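You operate a simulated robot arm through the tools that you are given. There is no shell and no other tool. Be economical: measure what you need, move in short steps, check, and stop when the job is done.

Carry out the task below with a simulated robot arm. There is one attempt and no reset: what you move stays moved.

## Task
Warm the milk on the small ring till it steams, then tip it into the mug.
Fine: setting 1, don't let it boil, serve it still warm; ring off before you lift the pan; pan back on the pan rest; spill nothing, touch nothing hot.

The check looks at the end state, three seconds after you hand in, the way a careful person would. Anything else that was tipped, shoved, dropped, spilled or broken makes it a failure.

## Robot
A 7-joint arm with a two-finger parallel gripper, fixed in place. Base frame: the origin is at the foot of the arm, x ahead of it, y to its left, z up. Readings come in mm, degrees, newtons and seconds.
With the tool pointing down near the work surface it reaches from about 340 to 780 mm from the base axis. Its first joint turns from -166.0 to 166.0 degrees. Payload 3.91 kg.
The TCP is the grasp point between the finger pads, 30 mm short of the fingertips. In the tool frame z runs along the fingers and y along their closing line. The gripper opens to 110 mm. The fingers are 20 mm wide and 10 mm thick; the gripper's body (48 by 112 mm) begins 55 mm behind the TCP.
Orientation is told as [roll, pitch, yaw] about the base's x, y, z axes, in that order, counted from this pose: with the fingers straight down and closing along the base's y, the tool's x points along the base's -x, its y along +y and its z along -z.

## Interface
- The arm moves only by the tool apply_moves. Its arguments are lists of equal length, an entry for each row: "xyz": the shift along the base's x, y, z in mm, a list of three; "dr": the turn, a rotation vector about the base's x, y, z in degrees, a list of three; "grip": the opening in per cent of the stroke, from 0 (shut) to 100 (fully open). In form: {"xyz": [[dx, dy, dz], ...], "dr": [[ax, ay, az], ...], "grip": [grip, ...]}. A call has 1 to 20 rows; each row shifts and turns the commanded pose from where the row before left it. Each row takes 0.2 s and may step no farther than 50 mm and 8.6 degrees from the row before; otherwise, or with a gripper value out of range, the whole call is refused. Where a pose cannot be reached the arm comes as near as it can. A force on the tool above 40 N (or 10 N above the force at the start of the call, whichever is more), or a blocked arm, ends the call early, and 0.2 s more pass. The fingers move at their own pace (about 153 mm/s each) and stop on an object; they squeeze with about 29 N. The grip force told is the motor's: it shows also when the fingers shut on nothing. Time passes only in rows, and 0.2 s behind the last, so rows that do not move let the fingers close. It gives the time, the measured TCP pose, the force on the tool (base axes), the opening and the grip force at its end, in the units of the frame above (readings bear some noise).
- Cameras (640 x 400 px; columns grow to the right, rows downward): "scene" is fixed at [201.2, 647, 1507.2]; the picture's right is [-0.83, -0.56, 0.00], its down [-0.43, 0.64, -0.64] and it looks along [0.35, -0.53, -0.77] (base axes); focal length 219 px, centre (320, 200). "wrist" rides on the gripper at [-36, 0, -57] in the tool frame; the picture's right is [0.00, -1.00, 0.00], its down [0.97, 0.00, -0.24] and it looks along [0.24, 0.00, 0.97] (tool axes); focal length 218 px, centre (320, 200). There is no depth. A picture from a camera that has moved, and an enlarged one, comes with that camera's place and axes in the base frame and with its lens. The place of the scene camera against the robot may be out by one fixed shift of up to 25 mm in any direction.
- snapshot(camera): a new picture of that camera. It takes no simulated time.
- move_column(by): slides the trunk up (or, below 0, down) by that many mm; the arm rides with it, the base frame stays. It gives what a move gives, with no picture.
- zoom(camera, box): a new picture of the part [left, top, right, bottom] of that camera's present view, enlarged. It takes no simulated time.
- sign_off(): hands the job in; it is judged then, once.

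Go step by step. Nothing tells you positions but the pictures and the camera data: compare them with the known pose of the tool, close in by small moves and look again before you grip or let go. The budget is 120 turns and 76 pictures, counting those below and the enlarged ones. Unless the task says otherwise, let go and move clear before handing in, and close with one line.

The tools are called after "Call:" as name(argument=value, ...) on one line, values as JSON. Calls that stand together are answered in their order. apply_moves: Moves the arm, as the interface text tells. Its arguments: {"type":"object","properties":{"xyz":{"type":"array","items":{"type":"array","items":{"type":"number"}}},"dr":{"type":"array","items":{"type":"array","items":{"type":"number"}}},"grip":{"type":"array","items":{"type":"number"}}},"required":["xyz","dr","grip"]} The other tools are called the same way: move_column (by) slides the trunk up or down; snapshot (camera) takes a picture; zoom (camera, box) takes an enlarged picture of a part of a camera's view; sign_off () hands the job in.

At the start:

```text
time_s: 0.0
position: [261.5, 347.5, 1298.8]
orientation: [0.0, 0.1, 0.0]
ft_force: [-1.1, 1.1, 0.9]
gripper_width: 109.9
gripper_force: 0.2
trunk travel left (down, up): [-550.0, 60.0]
```

scene: 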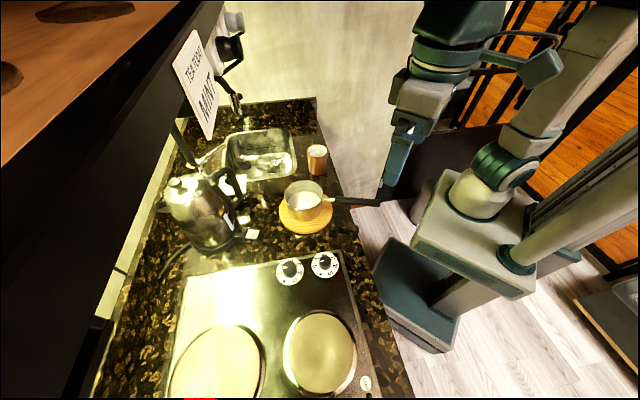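
wrist: 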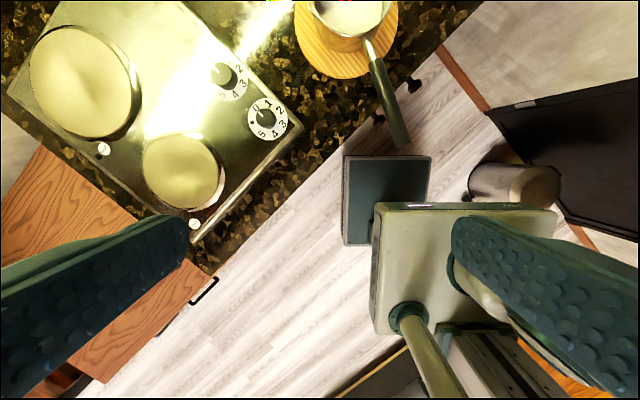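

I see the hob, the pan on a round wooden rest, the mug beyond it and two dials. I'll look closer at each of them before moving.

Call:
zoom(camera="scene", box=[240, 120, 400, 220])

Call:
zoom(camera="scene", box=[160, 240, 400, 400])

Call:
zoom(camera="wrist", box=[120, 0, 440, 200])

```text
4.00 times, centred on (320, 170) of scene
camera zoom: at [201.2, 647.0, 1507.2], right [-0.83, -0.56, 0.0], down [-0.43, 0.64, -0.64], along [0.35, -0.53, -0.77], focal length 874 px, centre (320, 320)
```

zoom: 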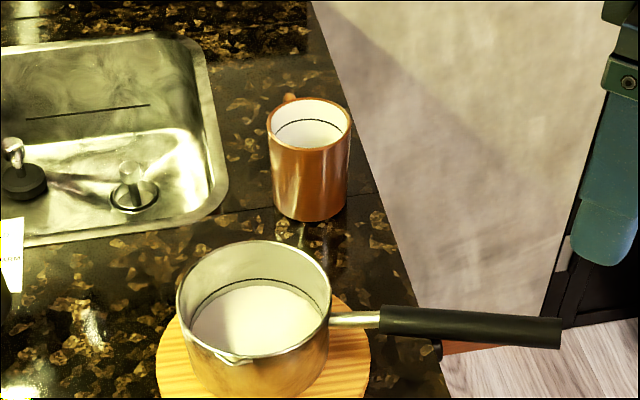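

```text
2.50 times, centred on (280, 320) of scene
camera zoom: at [201.2, 647.0, 1507.2], right [-0.83, -0.56, 0.0], down [-0.43, 0.64, -0.64], along [0.35, -0.53, -0.77], focal length 546 px, centre (420, -100)
```

zoom: 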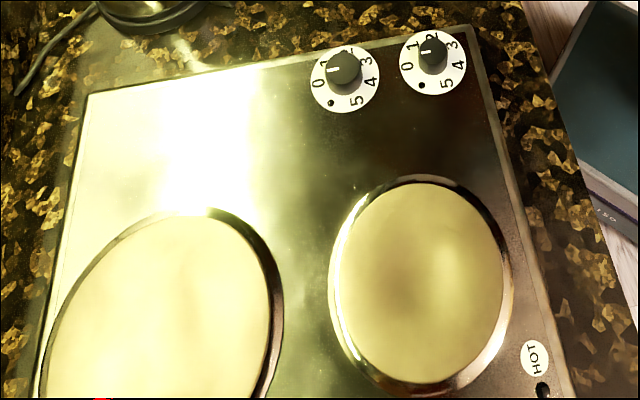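

```text
2.00 times, centred on (280, 100) of wrist
camera zoom: at [295.9, 346.8, 1355.1], right [0.0, -1.0, 0.0], down [-0.97, 0.0, 0.24], along [-0.24, 0.0, -0.97], focal length 436 px, centre (400, 400)
```

zoom: 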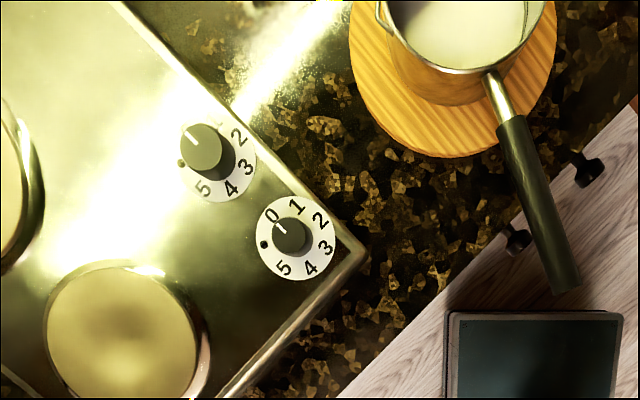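

I estimate the pan at about (502, 290) with its handle pointing toward (-0.9, -0.42). The right knob is near (350, 454) and the small ring near (257, 640). Next I'll bring the wrist camera over the knobs.

Call:
apply_moves(xyz=[[25, 21, -40], [25, 21, -40], [25, 21, -40], [20, 21, -40], [20, 22, -40]], dr=[[0, 0, 0], [0, 0, 0], [0, 0, 0], [0, 0, 0], [0, 0, 0]], grip=[100, 100, 100, 100, 100])

Call:
snapshot(camera="wrist")

```text
refused: row 1 steps farther than a row can; nothing moved
```

```text
70 pictures are left
camera wrist: at [295.9, 346.8, 1355.1], right [0.0, -1.0, 0.0], down [-0.97, 0.0, 0.24], along [-0.24, 0.0, -0.97], focal length 218 px, centre (320, 200)
```

wrist: 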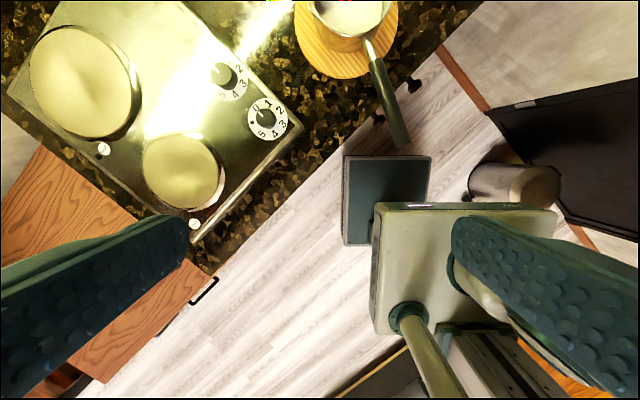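

The row step was over the 50 mm limit, so I'm repeating the same move in smaller rows.

Call:
apply_moves(xyz=[[19, 18, -33], [19, 18, -33], [19, 18, -33], [19, 18, -33], [19, 17, -33], [20, 17, -35]], dr=[[0, 0, 0], [0, 0, 0], [0, 0, 0], [0, 0, 0], [0, 0, 0], [0, 0, 0]], grip=[100, 100, 100, 100, 100, 100])

Call:
snapshot(camera="wrist")

```text
time_s: 1.4
position: [375.3, 451.9, 1099.1]
orientation: [0.0, -0.1, 0.0]
ft_force: [0.3, -0.1, -0.6]
gripper_width: 109.8
gripper_force: 0.1
trunk travel left (down, up): [-550.0, 60.0]
```

```text
69 pictures are left
camera wrist: at [411.0, 451.4, 1156.0], right [0.0, -1.0, 0.0], down [-0.97, 0.0, 0.24], along [-0.24, 0.0, -0.97], focal length 218 px, centre (320, 200)
```

wrist: 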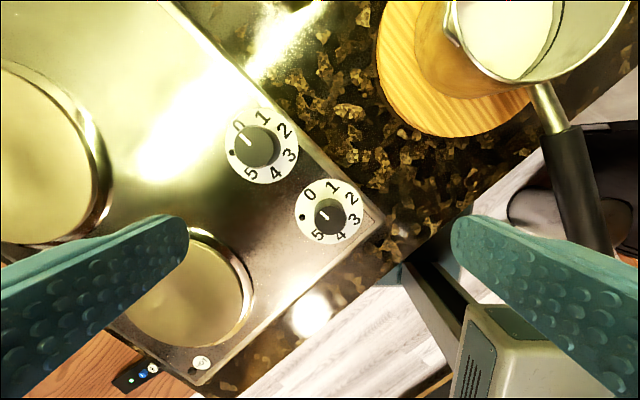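

Call:
zoom(camera="wrist", box=[210, 90, 386, 200])

Call:
zoom(camera="wrist", box=[280, 165, 376, 225])

Call:
zoom(camera="wrist", box=[368, 0, 640, 170])

```text
3.64 times, centred on (298, 145) of wrist
camera zoom: at [411.0, 451.4, 1156.0], right [0.0, -1.0, 0.0], down [-0.97, 0.0, 0.24], along [-0.24, 0.0, -0.97], focal length 794 px, centre (400, 400)
```

zoom: 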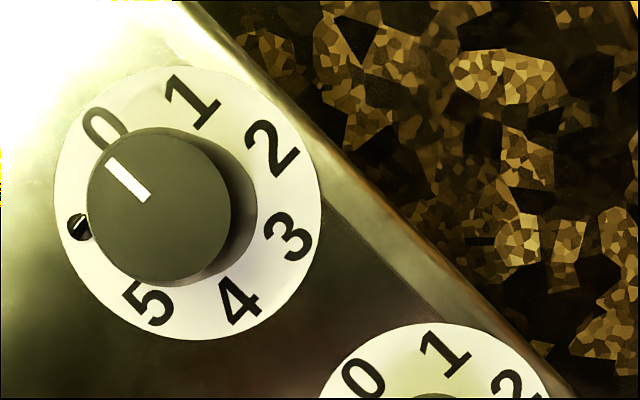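

```text
6.67 times, centred on (328, 195) of wrist
camera zoom: at [411.0, 451.4, 1156.0], right [0.0, -1.0, 0.0], down [-0.97, 0.0, 0.24], along [-0.24, 0.0, -0.97], focal length 1455 px, centre (267, 233)
```

zoom: 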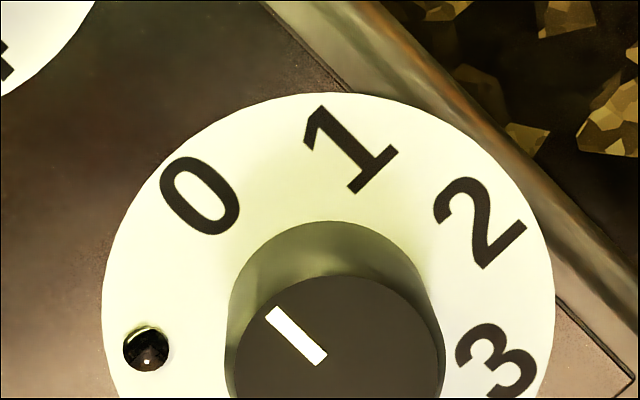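

```text
2.35 times, centred on (504, 85) of wrist
camera zoom: at [411.0, 451.4, 1156.0], right [0.0, -1.0, 0.0], down [-0.97, 0.0, 0.24], along [-0.24, 0.0, -0.97], focal length 514 px, centre (-113, 471)
```

zoom: 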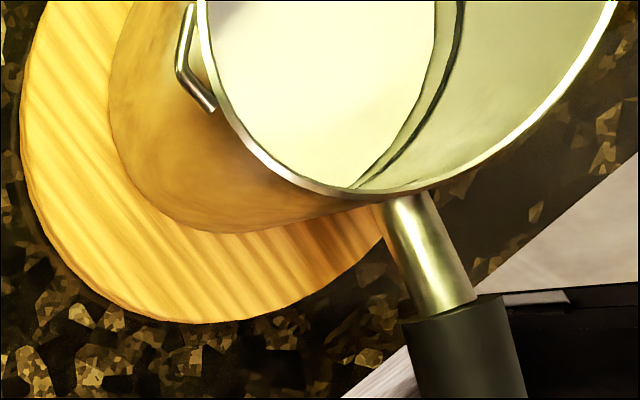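

Both knobs read 0. The marks are spaced roughly 50° apart, so setting 1 needs about a 50° clockwise turn. By triangulation the handle sits at about z 978 and points along (-0.915, -0.404). I'll move over it with yaw +24 and look.

Call:
apply_moves(xyz=[[2, -35, 0], [2, -35, 0], [2, -35, 0], [2, -35, 0], [1, -35, 0], [1, -34, 0]], dr=[[0, 0, 4], [0, 0, 4], [0, 0, 4], [0, 0, 4], [0, 0, 4], [0, 0, 4]], grip=[100, 100, 100, 100, 100, 100])

Call:
snapshot(camera="wrist")

Call:
snapshot(camera="scene")

```text
time_s: 2.8
position: [386.0, 242.1, 1096.3]
orientation: [0.0, 0.0, 24.2]
ft_force: [-0.7, 0.1, 1.0]
gripper_width: 109.9
gripper_force: 0.0
trunk travel left (down, up): [-550.0, 60.0]
```

```text
65 pictures are left
camera wrist: at [418.1, 256.8, 1154.1], right [0.41, -0.91, 0.0], down [-0.89, -0.4, 0.24], along [-0.22, -0.1, -0.97], focal length 218 px, centre (320, 200)
```

wrist: 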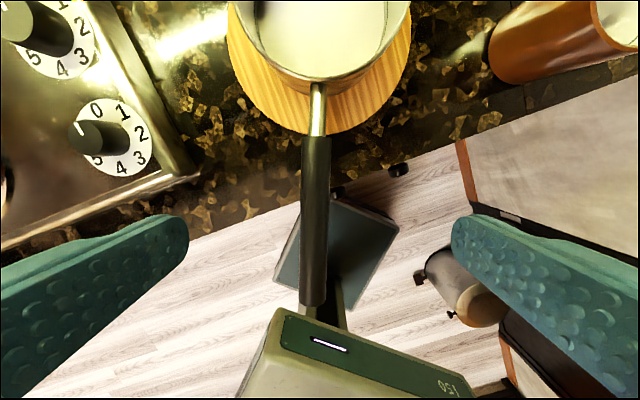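

```text
64 pictures are left
```

scene: 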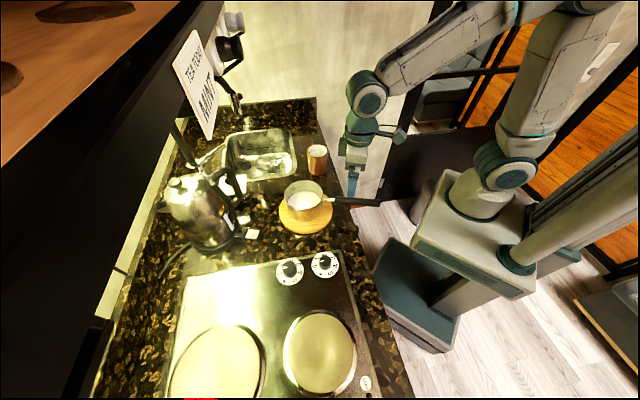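

The handle is well centred under the gripper and about 20 mm thick. I'll descend to z 1000 with a small correction and check its height from the scene camera.

Call:
apply_moves(xyz=[[-1, 1.5, -32], [0, 1, -32], [0, 0, -32]], dr=[[0, 0, -1.5], [0, 0, 0], [0, 0, 0]], grip=[100, 60, 60])

Call:
snapshot(camera="wrist")

Call:
zoom(camera="scene", box=[270, 140, 430, 240])

```text
time_s: 3.6
position: [383.8, 247.6, 999.6]
orientation: [-0.1, 0.0, 22.5]
ft_force: [0.9, 0.5, -0.4]
gripper_width: 66.1
gripper_force: 0.1
trunk travel left (down, up): [-550.0, 60.0]
```

```text
63 pictures are left
camera wrist: at [416.8, 261.9, 1057.7], right [0.38, -0.92, 0.0], down [-0.9, -0.37, 0.24], along [-0.22, -0.09, -0.97], focal length 218 px, centre (320, 200)
```

wrist: 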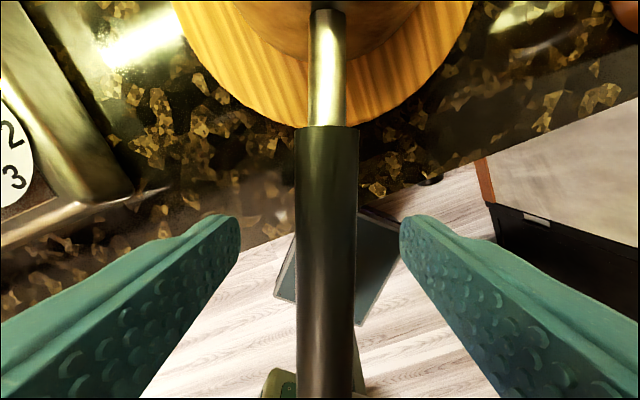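

```text
4.00 times, centred on (350, 190) of scene
camera zoom: at [201.2, 647.0, 1507.2], right [-0.83, -0.56, 0.0], down [-0.43, 0.64, -0.64], along [0.35, -0.53, -0.77], focal length 874 px, centre (200, 240)
```

zoom: 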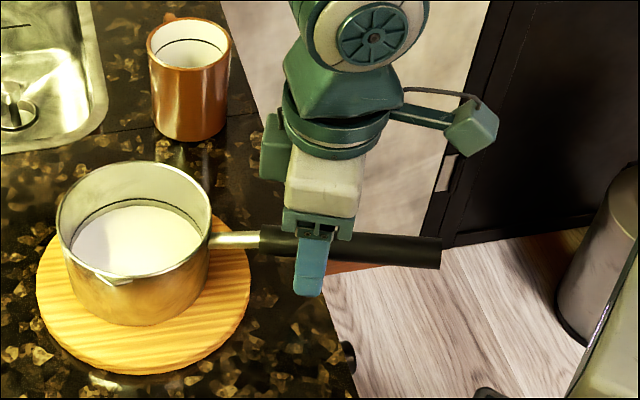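

The handle's centre height comes out around 970. I'll lower to 972, shift 2 mm and close.

Call:
apply_moves(xyz=[[0.8, -1.8, -14], [0, 0, -13], [0, 0, 0], [0, 0, 0], [0, 0, 0]], dr=[[0, 0, 0], [0, 0, 0], [0, 0, 0], [0, 0, 0], [0, 0, 0]], grip=[60, 60, 10, 0, 0])

Call:
zoom(camera="scene", box=[270, 140, 430, 240])

Call:
snapshot(camera="wrist")

```text
time_s: 4.8
position: [385.7, 245.3, 973.6]
orientation: [0.0, 0.0, 22.5]
ft_force: [0.5, 0.3, 0.1]
gripper_width: 23.3
gripper_force: 29.5
trunk travel left (down, up): [-550.0, 60.0]
```

```text
4.00 times, centred on (350, 190) of scene
camera zoom: at [201.2, 647.0, 1507.2], right [-0.83, -0.56, 0.0], down [-0.43, 0.64, -0.64], along [0.35, -0.53, -0.77], focal length 874 px, centre (200, 240)
```

zoom: 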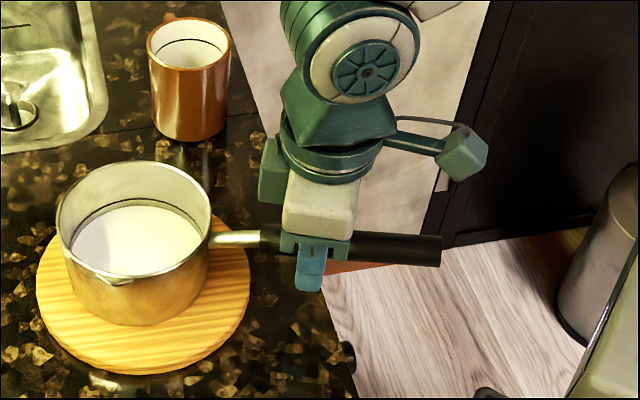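

```text
60 pictures are left
camera wrist: at [418.0, 258.7, 1031.0], right [0.38, -0.92, 0.0], down [-0.9, -0.37, 0.24], along [-0.22, -0.09, -0.97], focal length 218 px, centre (320, 200)
```

wrist: 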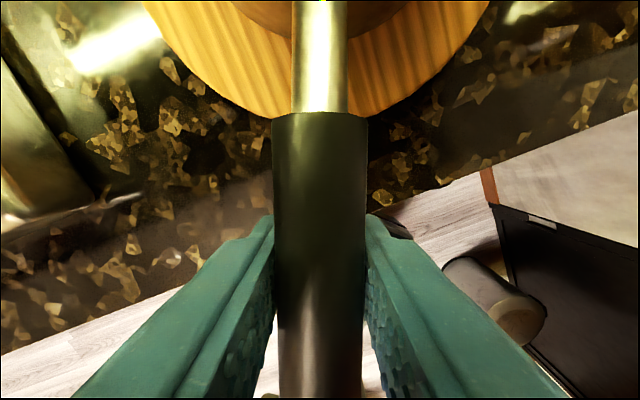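

The grip is firm on a 23 mm handle. I'll do a gentle test lift of about 20 mm.

Call:
apply_moves(xyz=[[0, 0, 3], [0, 0, 5], [0, 0, 6], [0, 0, 6], [0, 0, 0]], dr=[[0, 0, 0], [0, 0, 0], [0, 0, 0], [0, 0, 0], [0, 0, 0]], grip=[0, 0, 0, 0, 0])

Call:
zoom(camera="scene", box=[270, 140, 430, 240])

```text
time_s: 6.0
position: [385.7, 245.0, 995.5]
orientation: [0.1, -0.1, 22.6]
ft_force: [0.1, 0.3, 1.4]
gripper_width: 23.6
gripper_force: 29.3
trunk travel left (down, up): [-550.0, 60.0]
```

```text
4.00 times, centred on (350, 190) of scene
camera zoom: at [201.2, 647.0, 1507.2], right [-0.83, -0.56, 0.0], down [-0.43, 0.64, -0.64], along [0.35, -0.53, -0.77], focal length 874 px, centre (200, 240)
```

zoom: 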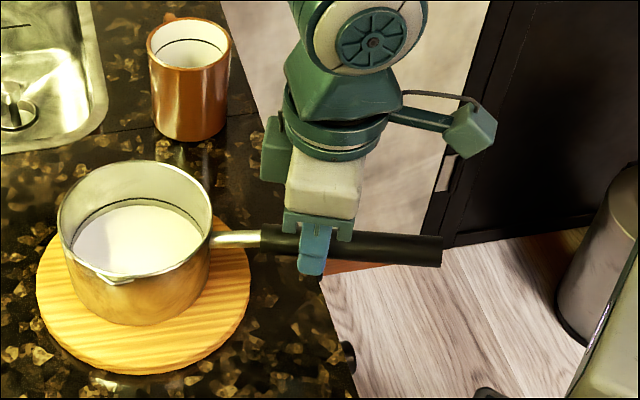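

The fingers rose but the pan seems not to have followed. I'll look closer before doing anything else.

Call:
snapshot(camera="wrist")

Call:
zoom(camera="scene", box=[320, 170, 400, 220])

```text
58 pictures are left
camera wrist: at [417.9, 258.4, 1052.3], right [0.38, -0.92, 0.0], down [-0.9, -0.37, 0.24], along [-0.22, -0.09, -0.97], focal length 218 px, centre (320, 200)
```

wrist: 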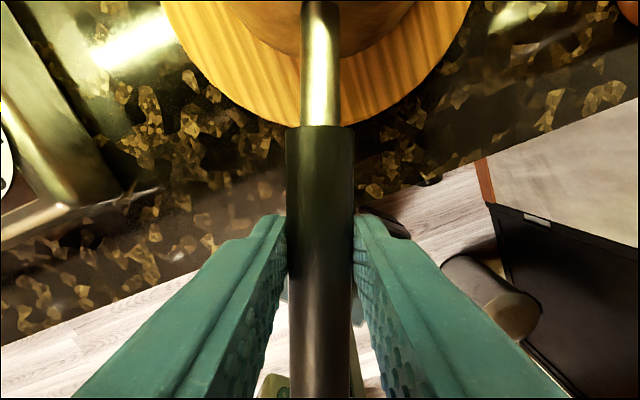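

```text
8.00 times, centred on (360, 195) of scene
camera zoom: at [201.2, 647.0, 1507.2], right [-0.83, -0.56, 0.0], down [-0.43, 0.64, -0.64], along [0.35, -0.53, -0.77], focal length 1749 px, centre (0, 240)
```

zoom: 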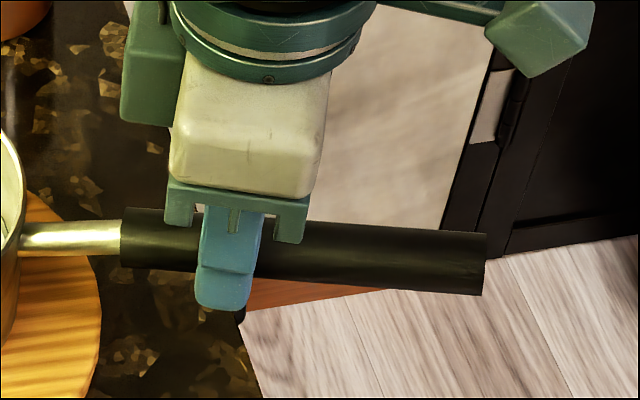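

The fingers slipped up the handle: the TCP is at 995 while the handle is still near 971. I'll go back down, regrip, and lift in tiny steps while reading the force.

Call:
apply_moves(xyz=[[0, 0, 0], [0, 0, 0], [0, 0, -12], [0, 0, -12], [0, 0, 0], [0, 0, 0], [0, 0, 0], [0, 0, 0], [0, 0, 0]], dr=[[0, 0, 0], [0, 0, 0], [0, 0, 0], [0, 0, 0], [0, 0, 0], [0, 0, 0], [0, 0, 0], [0, 0, 0], [0, 0, 0]], grip=[50, 50, 50, 50, 0, 0, 0, 0, 0])

Call:
apply_moves(xyz=[[0, 0, 2], [0, 0, 2]], dr=[[0, 0, 0], [0, 0, 0]], grip=[0, 0])

Call:
apply_moves(xyz=[[0, 0, 2], [0, 0, 2]], dr=[[0, 0, 0], [0, 0, 0]], grip=[0, 0])

Call:
snapshot(camera="wrist")

```text
time_s: 8.0
position: [384.6, 245.4, 971.7]
orientation: [0.0, 0.0, 22.4]
ft_force: [-1.2, 0.5, -0.9]
gripper_width: 23.7
gripper_force: 29.4
trunk travel left (down, up): [-550.0, 60.0]
```

```text
time_s: 8.6
position: [386.1, 244.9, 974.4]
orientation: [-0.1, 0.1, 22.5]
ft_force: [1.4, 0.0, -5.9]
gripper_width: 23.7
gripper_force: 29.1
trunk travel left (down, up): [-550.0, 60.0]
```

```text
time_s: 9.2
position: [385.1, 245.5, 978.2]
orientation: [0.0, 0.0, 22.5]
ft_force: [-0.7, 0.1, -5.2]
gripper_width: 23.4
gripper_force: 29.0
trunk travel left (down, up): [-550.0, 60.0]
```

```text
56 pictures are left
camera wrist: at [418.4, 258.6, 1036.3], right [0.38, -0.92, 0.0], down [-0.9, -0.37, 0.24], along [-0.22, -0.09, -0.97], focal length 218 px, centre (320, 200)
```

wrist: 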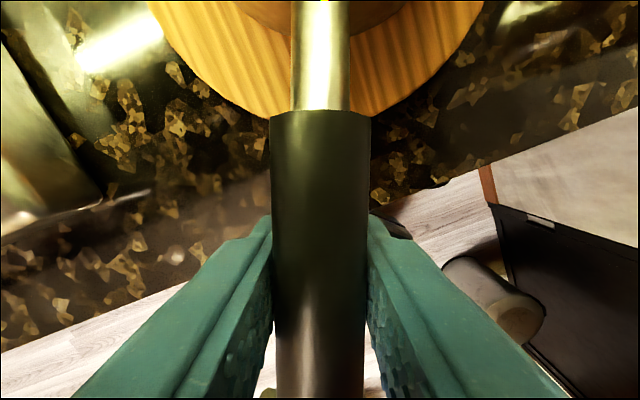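

Now it holds and carries about 5–6 N. I'll raise it slightly more and check whether the pan is level.

Call:
apply_moves(xyz=[[0, 0, 2], [0, 0, 2], [0, 0, 2], [0, 0, 2]], dr=[[0, 0, 0], [0, 0, 0], [0, 0, 0], [0, 0, 0]], grip=[0, 0, 0, 0])

Call:
zoom(camera="scene", box=[270, 140, 430, 240])

```text
time_s: 10.2
position: [385.8, 243.8, 987.0]
orientation: [-0.1, 0.0, 22.5]
ft_force: [0.1, -0.4, -5.4]
gripper_width: 23.2
gripper_force: 29.2
trunk travel left (down, up): [-550.0, 60.0]
```

```text
4.00 times, centred on (350, 190) of scene
camera zoom: at [201.2, 647.0, 1507.2], right [-0.83, -0.56, 0.0], down [-0.43, 0.64, -0.64], along [0.35, -0.53, -0.77], focal length 874 px, centre (200, 240)
```

zoom: 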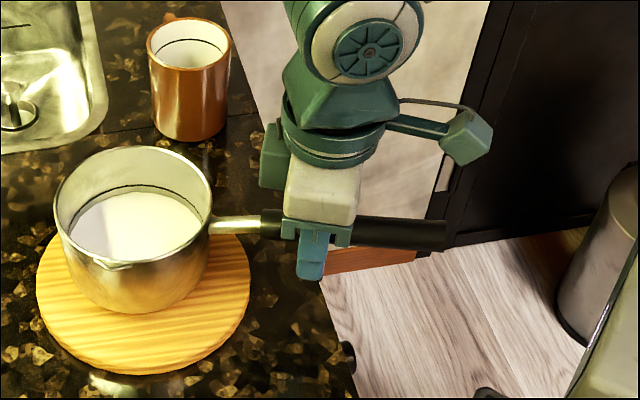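

The pan is off the rest and level, with a total weight of about 5.5 N. The views agree better if the hob top is near z 930, so I'll lift to TCP z≈1065 before travelling.

Call:
apply_moves(xyz=[[0, 0, 3], [0, 0, 5], [0, 0, 6], [0, 0, 6], [0, 0, 6], [0, 0, 6], [0, 0, 6], [0, 0, 6], [0, 0, 6], [0, 0, 6], [0, 0, 6], [0, 0, 6], [0, 0, 5], [0, 0, 3], [0, 0, 1]], dr=[[0, 0, 0], [0, 0, 0], [0, 0, 0], [0, 0, 0], [0, 0, 0], [0, 0, 0], [0, 0, 0], [0, 0, 0], [0, 0, 0], [0, 0, 0], [0, 0, 0], [0, 0, 0], [0, 0, 0], [0, 0, 0], [0, 0, 0]], grip=[0, 0, 0, 0, 0, 0, 0, 0, 0, 0, 0, 0, 0, 0, 0])

Call:
snapshot(camera="scene")

```text
time_s: 13.4
position: [385.6, 243.9, 1062.7]
orientation: [0.0, 0.0, 22.4]
ft_force: [0.1, -0.8, -4.9]
gripper_width: 23.6
gripper_force: 29.2
trunk travel left (down, up): [-550.0, 60.0]
```

```text
54 pictures are left
```

scene: 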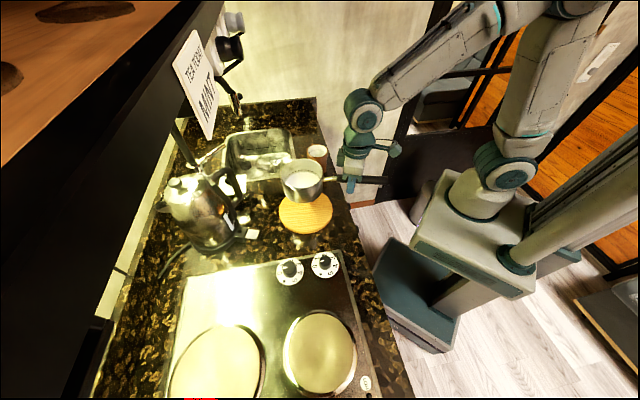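

The pan is up and held. I'll carry it toward the ring at a gentle pace.

Call:
apply_moves(xyz=[[-2, 2, 0], [-4, 5, 0], [-7, 8, 0], [-9, 10, 0], [-9, 11, 0], [-9, 11, 0], [-9, 11, 0], [-9, 11, 0], [-9, 11, 0], [-9, 11, 0], [-9, 11, 0], [-9, 11, 0], [-9, 11, 0], [-9, 11, 0], [-9, 11, 0], [-9, 10, 0], [-7, 8, 0], [-4, 5, 0], [-2, 2, 0], [0, 0, 0]], dr=[[0, 0, 0], [0, 0, 0], [0, 0, 0], [0, 0, 0], [0, 0, 0], [0, 0, 0], [0, 0, 0], [0, 0, 0], [0, 0, 0], [0, 0, 0], [0, 0, 0], [0, 0, 0], [0, 0, 0], [0, 0, 0], [0, 0, 0], [0, 0, 0], [0, 0, 0], [0, 0, 0], [0, 0, 0], [0, 0, 0]], grip=[0, 0, 0, 0, 0, 0, 0, 0, 0, 0, 0, 0, 0, 0, 0, 0, 0, 0, 0, 0])

Call:
snapshot(camera="scene")

```text
time_s: 17.6
position: [242.0, 415.3, 1063.2]
orientation: [-0.1, 0.1, 22.5]
ft_force: [0.8, -0.6, -5.2]
gripper_width: 23.4
gripper_force: 28.9
trunk travel left (down, up): [-550.0, 60.0]
```

```text
53 pictures are left
```

scene: 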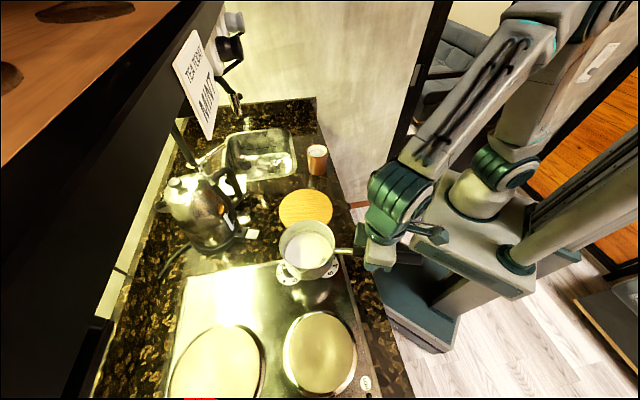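

It's steady so far. I'll continue to above the ring.

Call:
apply_moves(xyz=[[-2, 2, 0], [-4, 5, 0], [-7, 8, 0], [-9, 10, 0], [-10, 11, 0], [-10, 11, 0], [-10, 11, 0], [-10, 11, 0], [-10, 11, 0], [-10, 11, 0], [-10, 11, 0], [-9, 10, 0], [-7, 8, 0], [-4, 5, 0], [-2, 2, 0], [0, 0, 0]], dr=[[0, 0, 0], [0, 0, 0], [0, 0, 0], [0, 0, 0], [0, 0, 0], [0, 0, 0], [0, 0, 0], [0, 0, 0], [0, 0, 0], [0, 0, 0], [0, 0, 0], [0, 0, 0], [0, 0, 0], [0, 0, 0], [0, 0, 0], [0, 0, 0]], grip=[0, 0, 0, 0, 0, 0, 0, 0, 0, 0, 0, 0, 0, 0, 0, 0])

Call:
snapshot(camera="scene")

Call:
snapshot(camera="wrist")

```text
time_s: 21.0
position: [128.4, 543.7, 1064.2]
orientation: [-0.2, 0.0, 22.5]
ft_force: [0.6, 0.5, -5.7]
gripper_width: 23.6
gripper_force: 29.1
trunk travel left (down, up): [-550.0, 60.0]
```

```text
52 pictures are left
```

scene: 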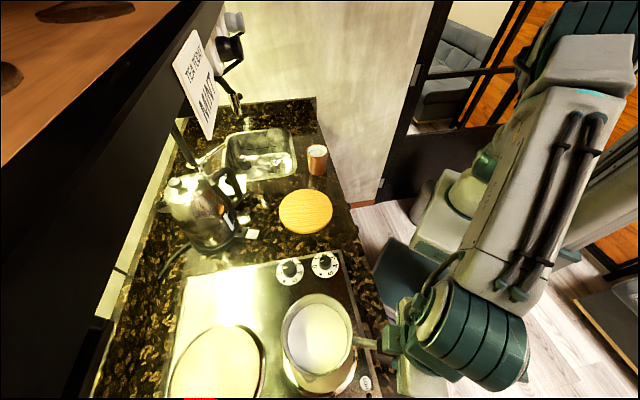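

```text
51 pictures are left
camera wrist: at [161.5, 557.6, 1120.9], right [0.38, -0.92, 0.0], down [-0.9, -0.37, 0.24], along [-0.22, -0.09, -0.97], focal length 218 px, centre (320, 200)
```

wrist: 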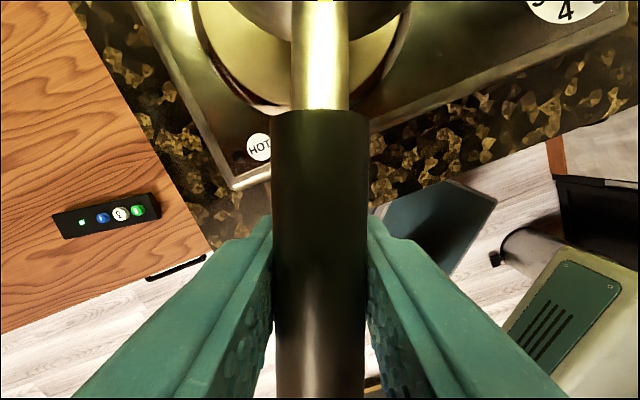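

The pan is nearly over the ring and needs about (-13, +10) more. I'll shift, lower to z≈1020 and check the alignment.

Call:
apply_moves(xyz=[[-3, 2, -2], [-5, 4, -5], [-5, 4, -6], [0, 0, -6], [0, 0, -6], [0, 0, -6], [0, 0, -6], [0, 0, -5], [0, 0, -2], [0, 0, 0]], dr=[[0, 0, 0], [0, 0, 0], [0, 0, 0], [0, 0, 0], [0, 0, 0], [0, 0, 0], [0, 0, 0], [0, 0, 0], [0, 0, 0], [0, 0, 0]], grip=[0, 0, 0, 0, 0, 0, 0, 0, 0, 0])

Call:
zoom(camera="scene", box=[240, 250, 480, 400])

Call:
snapshot(camera="wrist")

```text
time_s: 23.2
position: [115.1, 554.9, 1018.4]
orientation: [0.0, 0.0, 22.5]
ft_force: [-1.0, 0.0, -6.1]
gripper_width: 23.3
gripper_force: 29.2
trunk travel left (down, up): [-550.0, 60.0]
```

```text
2.67 times, centred on (360, 325) of scene
camera zoom: at [201.2, 647.0, 1507.2], right [-0.83, -0.56, 0.0], down [-0.43, 0.64, -0.64], along [0.35, -0.53, -0.77], focal length 583 px, centre (213, -133)
```

zoom: 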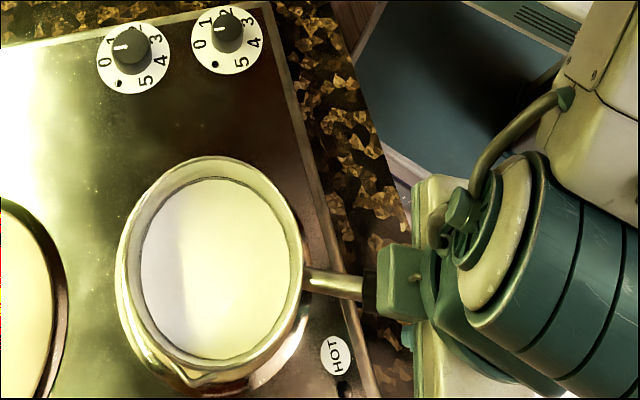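

```text
49 pictures are left
camera wrist: at [148.3, 567.1, 1076.5], right [0.38, -0.92, 0.0], down [-0.9, -0.37, 0.24], along [-0.22, -0.09, -0.97], focal length 218 px, centre (320, 200)
```

wrist: 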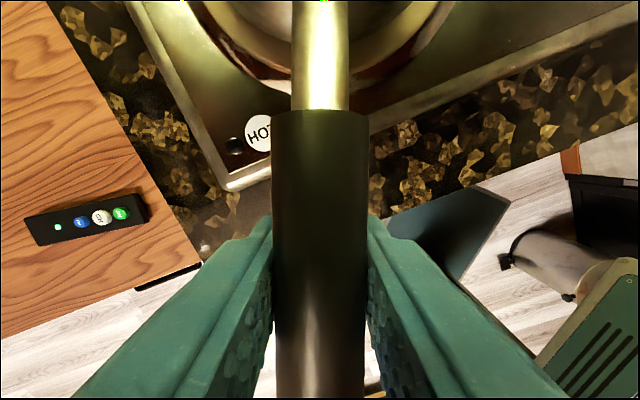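

Scene-only estimates put the pan at (223, 611) against the ring at (223, 607), so alignment is good. I'll lower slowly to feel for contact.

Call:
apply_moves(xyz=[[0, -2, -2], [0, -1, -3], [0, 0, -3], [0, 0, -2], [0, 0, 0]], dr=[[0, 0, 0], [0, 0, 0], [0, 0, 0], [0, 0, 0], [0, 0, 0]], grip=[0, 0, 0, 0, 0])

Call:
apply_moves(xyz=[[0, 0, -2], [0, 0, -2], [0, 0, 0]], dr=[[0, 0, 0], [0, 0, 0], [0, 0, 0]], grip=[0, 0, 0])

Call:
apply_moves(xyz=[[0, 0, -2], [0, 0, -1], [0, 0, 0]], dr=[[0, 0, 0], [0, 0, 0], [0, 0, 0]], grip=[0, 0, 0])

```text
time_s: 24.4
position: [112.9, 550.3, 1008.5]
orientation: [0.1, 0.0, 22.6]
ft_force: [-3.9, -0.9, 5.1]
gripper_width: 23.4
gripper_force: 29.5
trunk travel left (down, up): [-550.0, 60.0]
```

```text
time_s: 25.2
position: [114.4, 549.1, 1007.3]
orientation: [0.1, -0.1, 22.6]
ft_force: [-4.8, -0.9, 14.2]
gripper_width: 23.5
gripper_force: 29.2
trunk travel left (down, up): [-550.0, 60.0]
```

```text
time_s: 26.0
position: [114.1, 548.9, 1003.5]
orientation: [0.0, -0.2, 22.7]
ft_force: [-8.1, -2.5, 15.5]
gripper_width: 23.7
gripper_force: 28.4
trunk travel left (down, up): [-550.0, 60.0]
```

Contact came at about z 1010 and the pan is now resting. I'll relieve the push and check.

Call:
apply_moves(xyz=[[0, 0, 2], [0, 0, 2], [0, 0, 0]], dr=[[0, 0, 0], [0, 0, 0], [0, 0, 0]], grip=[0, 0, 0])

Call:
zoom(camera="scene", box=[240, 250, 480, 400])

Call:
snapshot(camera="wrist")

```text
time_s: 26.8
position: [117.0, 550.5, 1004.6]
orientation: [-0.1, 0.2, 22.4]
ft_force: [0.2, 0.2, -5.1]
gripper_width: 23.3
gripper_force: 29.2
trunk travel left (down, up): [-550.0, 60.0]
```

```text
2.67 times, centred on (360, 325) of scene
camera zoom: at [201.2, 647.0, 1507.2], right [-0.83, -0.56, 0.0], down [-0.43, 0.64, -0.64], along [0.35, -0.53, -0.77], focal length 583 px, centre (213, -133)
```

zoom: 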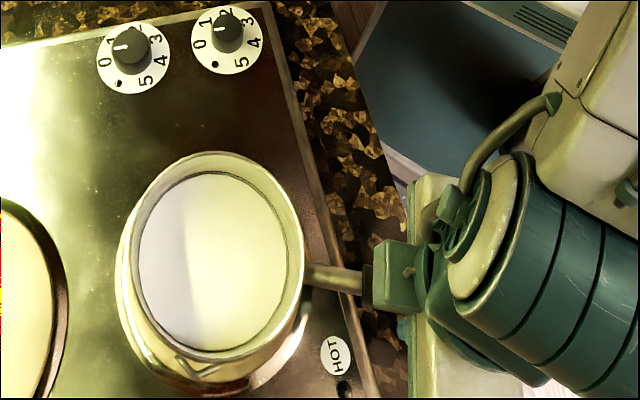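

```text
47 pictures are left
camera wrist: at [149.1, 563.2, 1062.0], right [0.38, -0.92, 0.0], down [-0.9, -0.37, 0.24], along [-0.22, -0.09, -0.97], focal length 218 px, centre (320, 200)
```

wrist: 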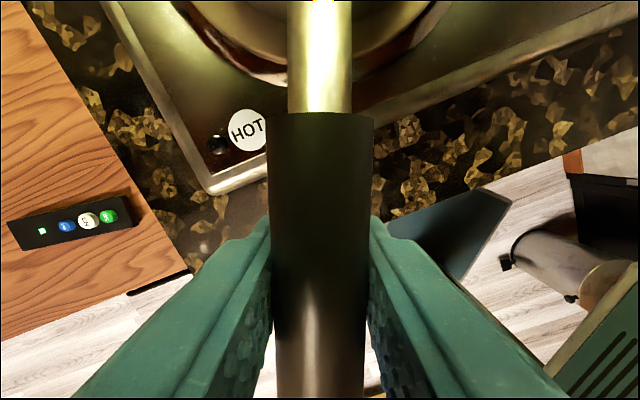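

The pan may have tilted a little when I pushed. I'll zoom in tighter.

Call:
zoom(camera="scene", box=[272, 300, 400, 400])

```text
4.00 times, centred on (336, 350) of scene
camera zoom: at [201.2, 647.0, 1507.2], right [-0.83, -0.56, 0.0], down [-0.43, 0.64, -0.64], along [0.35, -0.53, -0.77], focal length 874 px, centre (256, -400)
```

zoom: 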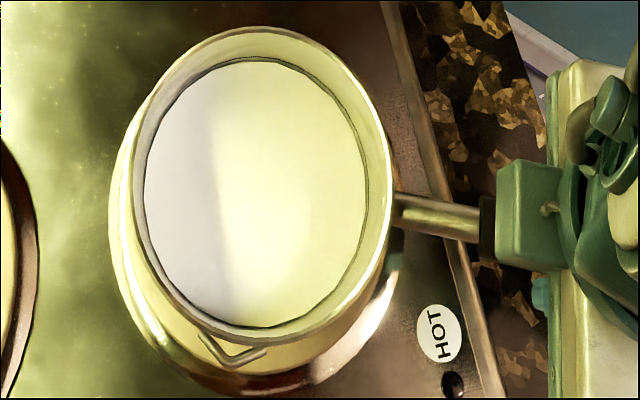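

The pan has rolled slightly, lip side up, from the push. I'll lower in small steps so it settles onto the ring, and watch force and picture.

Call:
apply_moves(xyz=[[0, 0, -1], [0, 0, 0]], dr=[[0, 0, 0], [0, 0, 0]], grip=[0, 0])

Call:
apply_moves(xyz=[[0, 0, -1], [0, 0, 0]], dr=[[0, 0, 0], [0, 0, 0]], grip=[0, 0])

Call:
zoom(camera="scene", box=[272, 300, 400, 400])

```text
time_s: 27.4
position: [114.7, 550.4, 1004.7]
orientation: [-0.1, -0.1, 22.5]
ft_force: [-0.5, -0.8, -6.0]
gripper_width: 23.0
gripper_force: 28.2
trunk travel left (down, up): [-550.0, 60.0]
```

```text
time_s: 28.0
position: [114.9, 550.9, 1003.4]
orientation: [-0.1, 0.0, 22.5]
ft_force: [0.0, -0.9, -5.9]
gripper_width: 23.2
gripper_force: 29.0
trunk travel left (down, up): [-550.0, 60.0]
```

```text
4.00 times, centred on (336, 350) of scene
camera zoom: at [201.2, 647.0, 1507.2], right [-0.83, -0.56, 0.0], down [-0.43, 0.64, -0.64], along [0.35, -0.53, -0.77], focal length 874 px, centre (256, -400)
```

zoom: 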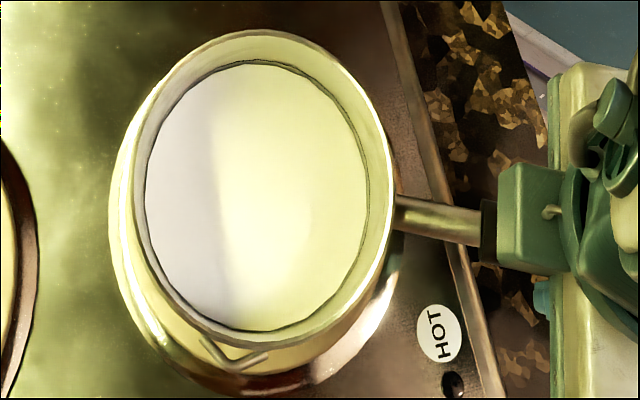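

The pan is still fully hanging (-6 N), and the gold band is mostly the ring plate showing past the rim. I'll lower 1 mm at a time until the load just starts to transfer.

Call:
apply_moves(xyz=[[0, 0, -1], [0, 0, 0]], dr=[[0, 0, 0], [0, 0, 0]], grip=[0, 0])

Call:
apply_moves(xyz=[[0, 0, -1], [0, 0, 0]], dr=[[0, 0, 0], [0, 0, 0]], grip=[0, 0])

```text
time_s: 28.6
position: [116.4, 550.1, 1004.6]
orientation: [0.0, 0.0, 22.5]
ft_force: [-0.7, 0.9, -0.7]
gripper_width: 23.5
gripper_force: 28.2
trunk travel left (down, up): [-550.0, 60.0]
```

```text
time_s: 29.2
position: [114.5, 549.7, 1004.3]
orientation: [0.1, -0.1, 22.5]
ft_force: [-0.6, 0.5, 9.3]
gripper_width: 23.2
gripper_force: 29.3
trunk travel left (down, up): [-550.0, 60.0]
```

Contact has been made. I'll back off 1 mm to near zero force and look at the pan before releasing.

Call:
apply_moves(xyz=[[0, 0, 0.8], [0, 0, 0]], dr=[[0, 0, 0], [0, 0, 0]], grip=[0, 0])

Call:
zoom(camera="scene", box=[272, 300, 400, 400])

```text
time_s: 29.8
position: [115.4, 549.5, 1003.9]
orientation: [0.0, 0.0, 22.5]
ft_force: [-1.4, 2.1, 9.0]
gripper_width: 23.0
gripper_force: 28.9
trunk travel left (down, up): [-550.0, 60.0]
```

```text
4.00 times, centred on (336, 350) of scene
camera zoom: at [201.2, 647.0, 1507.2], right [-0.83, -0.56, 0.0], down [-0.43, 0.64, -0.64], along [0.35, -0.53, -0.77], focal length 874 px, centre (256, -400)
```

zoom: 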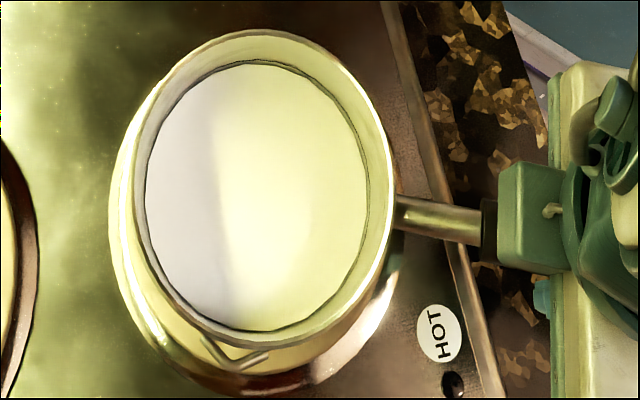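

The pan looks settled. I'll ease up a touch and open the fingers.

Call:
apply_moves(xyz=[[0, 0, 0.7], [0, 0, 0], [0, 0, 0], [0, 0, 0]], dr=[[0, 0, 0], [0, 0, 0], [0, 0, 0], [0, 0, 0]], grip=[0, 24, 40, 60])

Call:
zoom(camera="scene", box=[272, 300, 400, 400])

```text
time_s: 30.8
position: [114.4, 549.7, 1004.8]
orientation: [0.1, 0.0, 22.5]
ft_force: [0.2, -0.7, 0.3]
gripper_width: 65.8
gripper_force: 0.1
trunk travel left (down, up): [-550.0, 60.0]
```

```text
4.00 times, centred on (336, 350) of scene
camera zoom: at [201.2, 647.0, 1507.2], right [-0.83, -0.56, 0.0], down [-0.43, 0.64, -0.64], along [0.35, -0.53, -0.77], focal length 874 px, centre (256, -400)
```

zoom: 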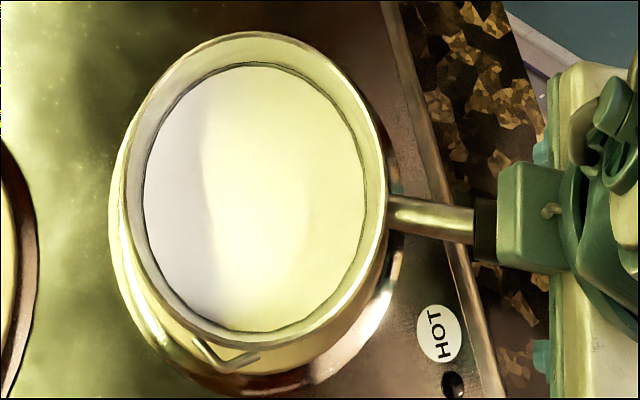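

The pan has been released and settled. I'll rise straight up, then look down at it with the wrist camera.

Call:
apply_moves(xyz=[[0, 0, 15], [0, 0, 30], [0, 0, 40], [0, 0, 40], [0, 0, 40], [0, 0, 20]], dr=[[0, 0, 0], [0, 0, 0], [0, 0, 0], [0, 0, 0], [0, 0, 0], [0, 0, 0]], grip=[60, 60, 60, 60, 60, 60])

Call:
snapshot(camera="wrist")

Call:
snapshot(camera="scene")

```text
time_s: 32.2
position: [114.7, 549.8, 1190.8]
orientation: [0.0, 0.0, 22.5]
ft_force: [-0.6, 0.5, 0.1]
gripper_width: 65.9
gripper_force: 0.1
trunk travel left (down, up): [-550.0, 60.0]
```

```text
42 pictures are left
camera wrist: at [147.4, 563.1, 1247.6], right [0.38, -0.92, 0.0], down [-0.9, -0.37, 0.24], along [-0.22, -0.09, -0.97], focal length 218 px, centre (320, 200)
```

wrist: 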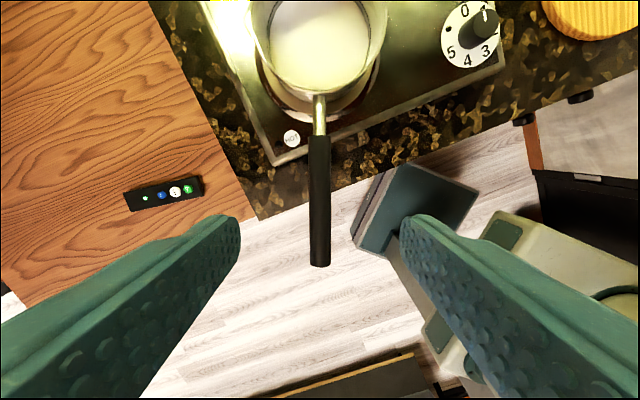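

```text
41 pictures are left
```

scene: 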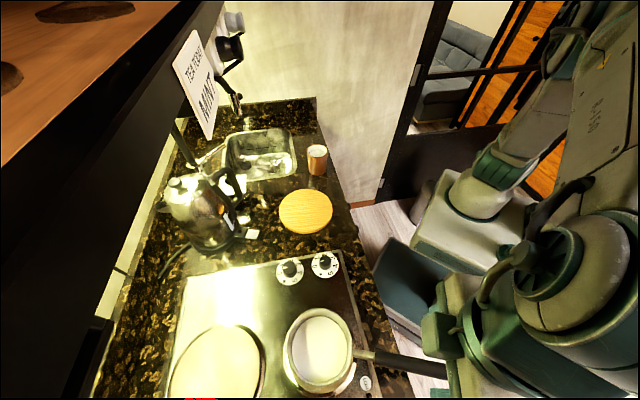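

The pan sits flat and centred on the ring. Now I'll move over the right-hand knob near (344, 441).

Call:
apply_moves(xyz=[[33, -16, -10], [33, -16, -15], [33, -16, -15], [33, -16, -15], [33, -15, -15], [32, -15, -18], [32, -15, -18]], dr=[[0, 0, 0], [0, 0, 0], [0, 0, 0], [0, 0, 0], [0, 0, 0], [0, 0, 0], [0, 0, 0]], grip=[60, 60, 60, 60, 60, 60, 60])

Call:
snapshot(camera="wrist")

```text
time_s: 33.8
position: [344.3, 440.8, 1080.7]
orientation: [0.0, 0.0, 22.5]
ft_force: [-0.2, -0.2, -0.5]
gripper_width: 66.0
gripper_force: 0.1
trunk travel left (down, up): [-550.0, 60.0]
```

```text
40 pictures are left
camera wrist: at [377.1, 454.0, 1138.6], right [0.38, -0.92, 0.0], down [-0.9, -0.37, 0.24], along [-0.22, -0.09, -0.97], focal length 218 px, centre (320, 200)
```

wrist: 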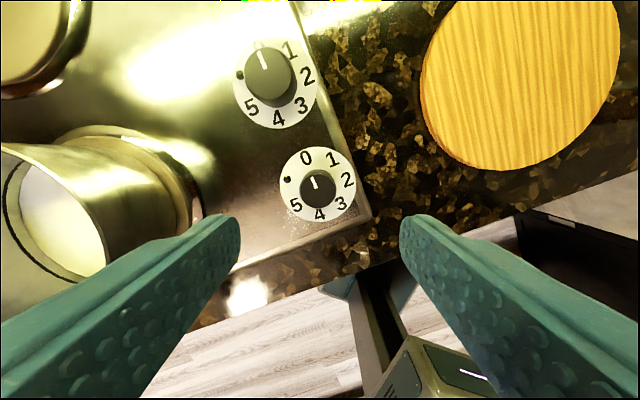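

The knob is centred under the tool; its top is at about z 958 and the dial at about 930. I'll descend so the fingertips reach about 940, then close on it.

Call:
apply_moves(xyz=[[-2, 1, -35], [0, 0, -35], [0, 0, -20], [0, 0, -12], [0, 0, -8], [0, 0, 0]], dr=[[0, 0, 0], [0, 0, 0], [0, 0, 0], [0, 0, 0], [0, 0, 0], [0, 0, 0]], grip=[60, 60, 60, 60, 60, 60])

Call:
snapshot(camera="wrist")

Call:
zoom(camera="scene", box=[270, 210, 398, 290])

```text
time_s: 35.2
position: [341.7, 441.6, 971.7]
orientation: [0.0, 0.0, 22.5]
ft_force: [-0.5, -0.8, -0.6]
gripper_width: 65.9
gripper_force: 0.0
trunk travel left (down, up): [-550.0, 60.0]
```

```text
39 pictures are left
camera wrist: at [373.9, 455.2, 1029.5], right [0.38, -0.92, 0.0], down [-0.9, -0.37, 0.24], along [-0.22, -0.09, -0.97], focal length 218 px, centre (320, 200)
```

wrist: 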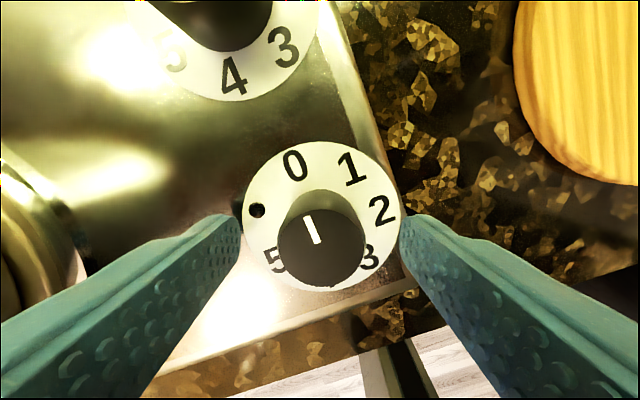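

```text
5.00 times, centred on (334, 250) of scene
camera zoom: at [201.2, 647.0, 1507.2], right [-0.83, -0.56, 0.0], down [-0.43, 0.64, -0.64], along [0.35, -0.53, -0.77], focal length 1093 px, centre (250, -50)
```

zoom: 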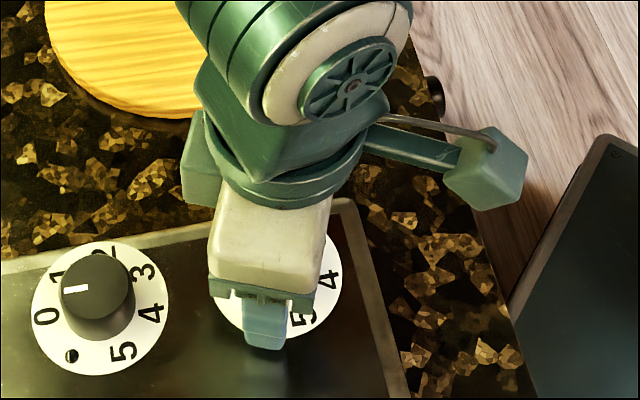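

The knob is centred between the fingers. I'll close, then turn clockwise (negative z) in small rows.

Call:
apply_moves(xyz=[[0, 0, 0], [0, 0, 0], [0, 0, 0]], dr=[[0, 0, 0], [0, 0, 0], [0, 0, 0]], grip=[20, 10, 0])

Call:
apply_moves(xyz=[[0, 0, 0], [0, 0, 0], [0, 0, 0], [0, 0, 0], [0, 0, 0], [0, 0, 0], [0, 0, 0], [0, 0, 0], [0, 0, 0]], dr=[[0, 0, -6], [0, 0, -6], [0, 0, -6], [0, 0, -6], [0, 0, -6], [0, 0, -6], [0, 0, -6], [0, 0, -6], [0, 0, 0]], grip=[0, 0, 0, 0, 0, 0, 0, 0, 0])

Call:
snapshot(camera="wrist")

```text
time_s: 36.0
position: [341.4, 440.5, 972.7]
orientation: [-0.1, 0.1, 22.5]
ft_force: [-0.1, -3.4, -2.8]
gripper_width: 31.6
gripper_force: 45.2
trunk travel left (down, up): [-550.0, 60.0]
```

```text
time_s: 38.0
position: [340.8, 443.3, 971.0]
orientation: [-0.2, 0.0, -25.5]
ft_force: [-8.7, -3.5, -27.8]
gripper_width: 31.3
gripper_force: 45.2
trunk travel left (down, up): [-550.0, 60.0]
```

```text
37 pictures are left
camera wrist: at [373.6, 426.9, 1029.6], right [-0.43, -0.9, 0.0], down [-0.88, 0.42, 0.24], along [-0.22, 0.1, -0.97], focal length 218 px, centre (320, 200)
```

wrist: 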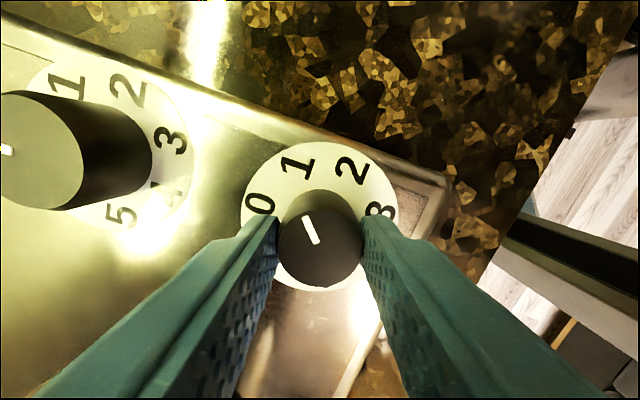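

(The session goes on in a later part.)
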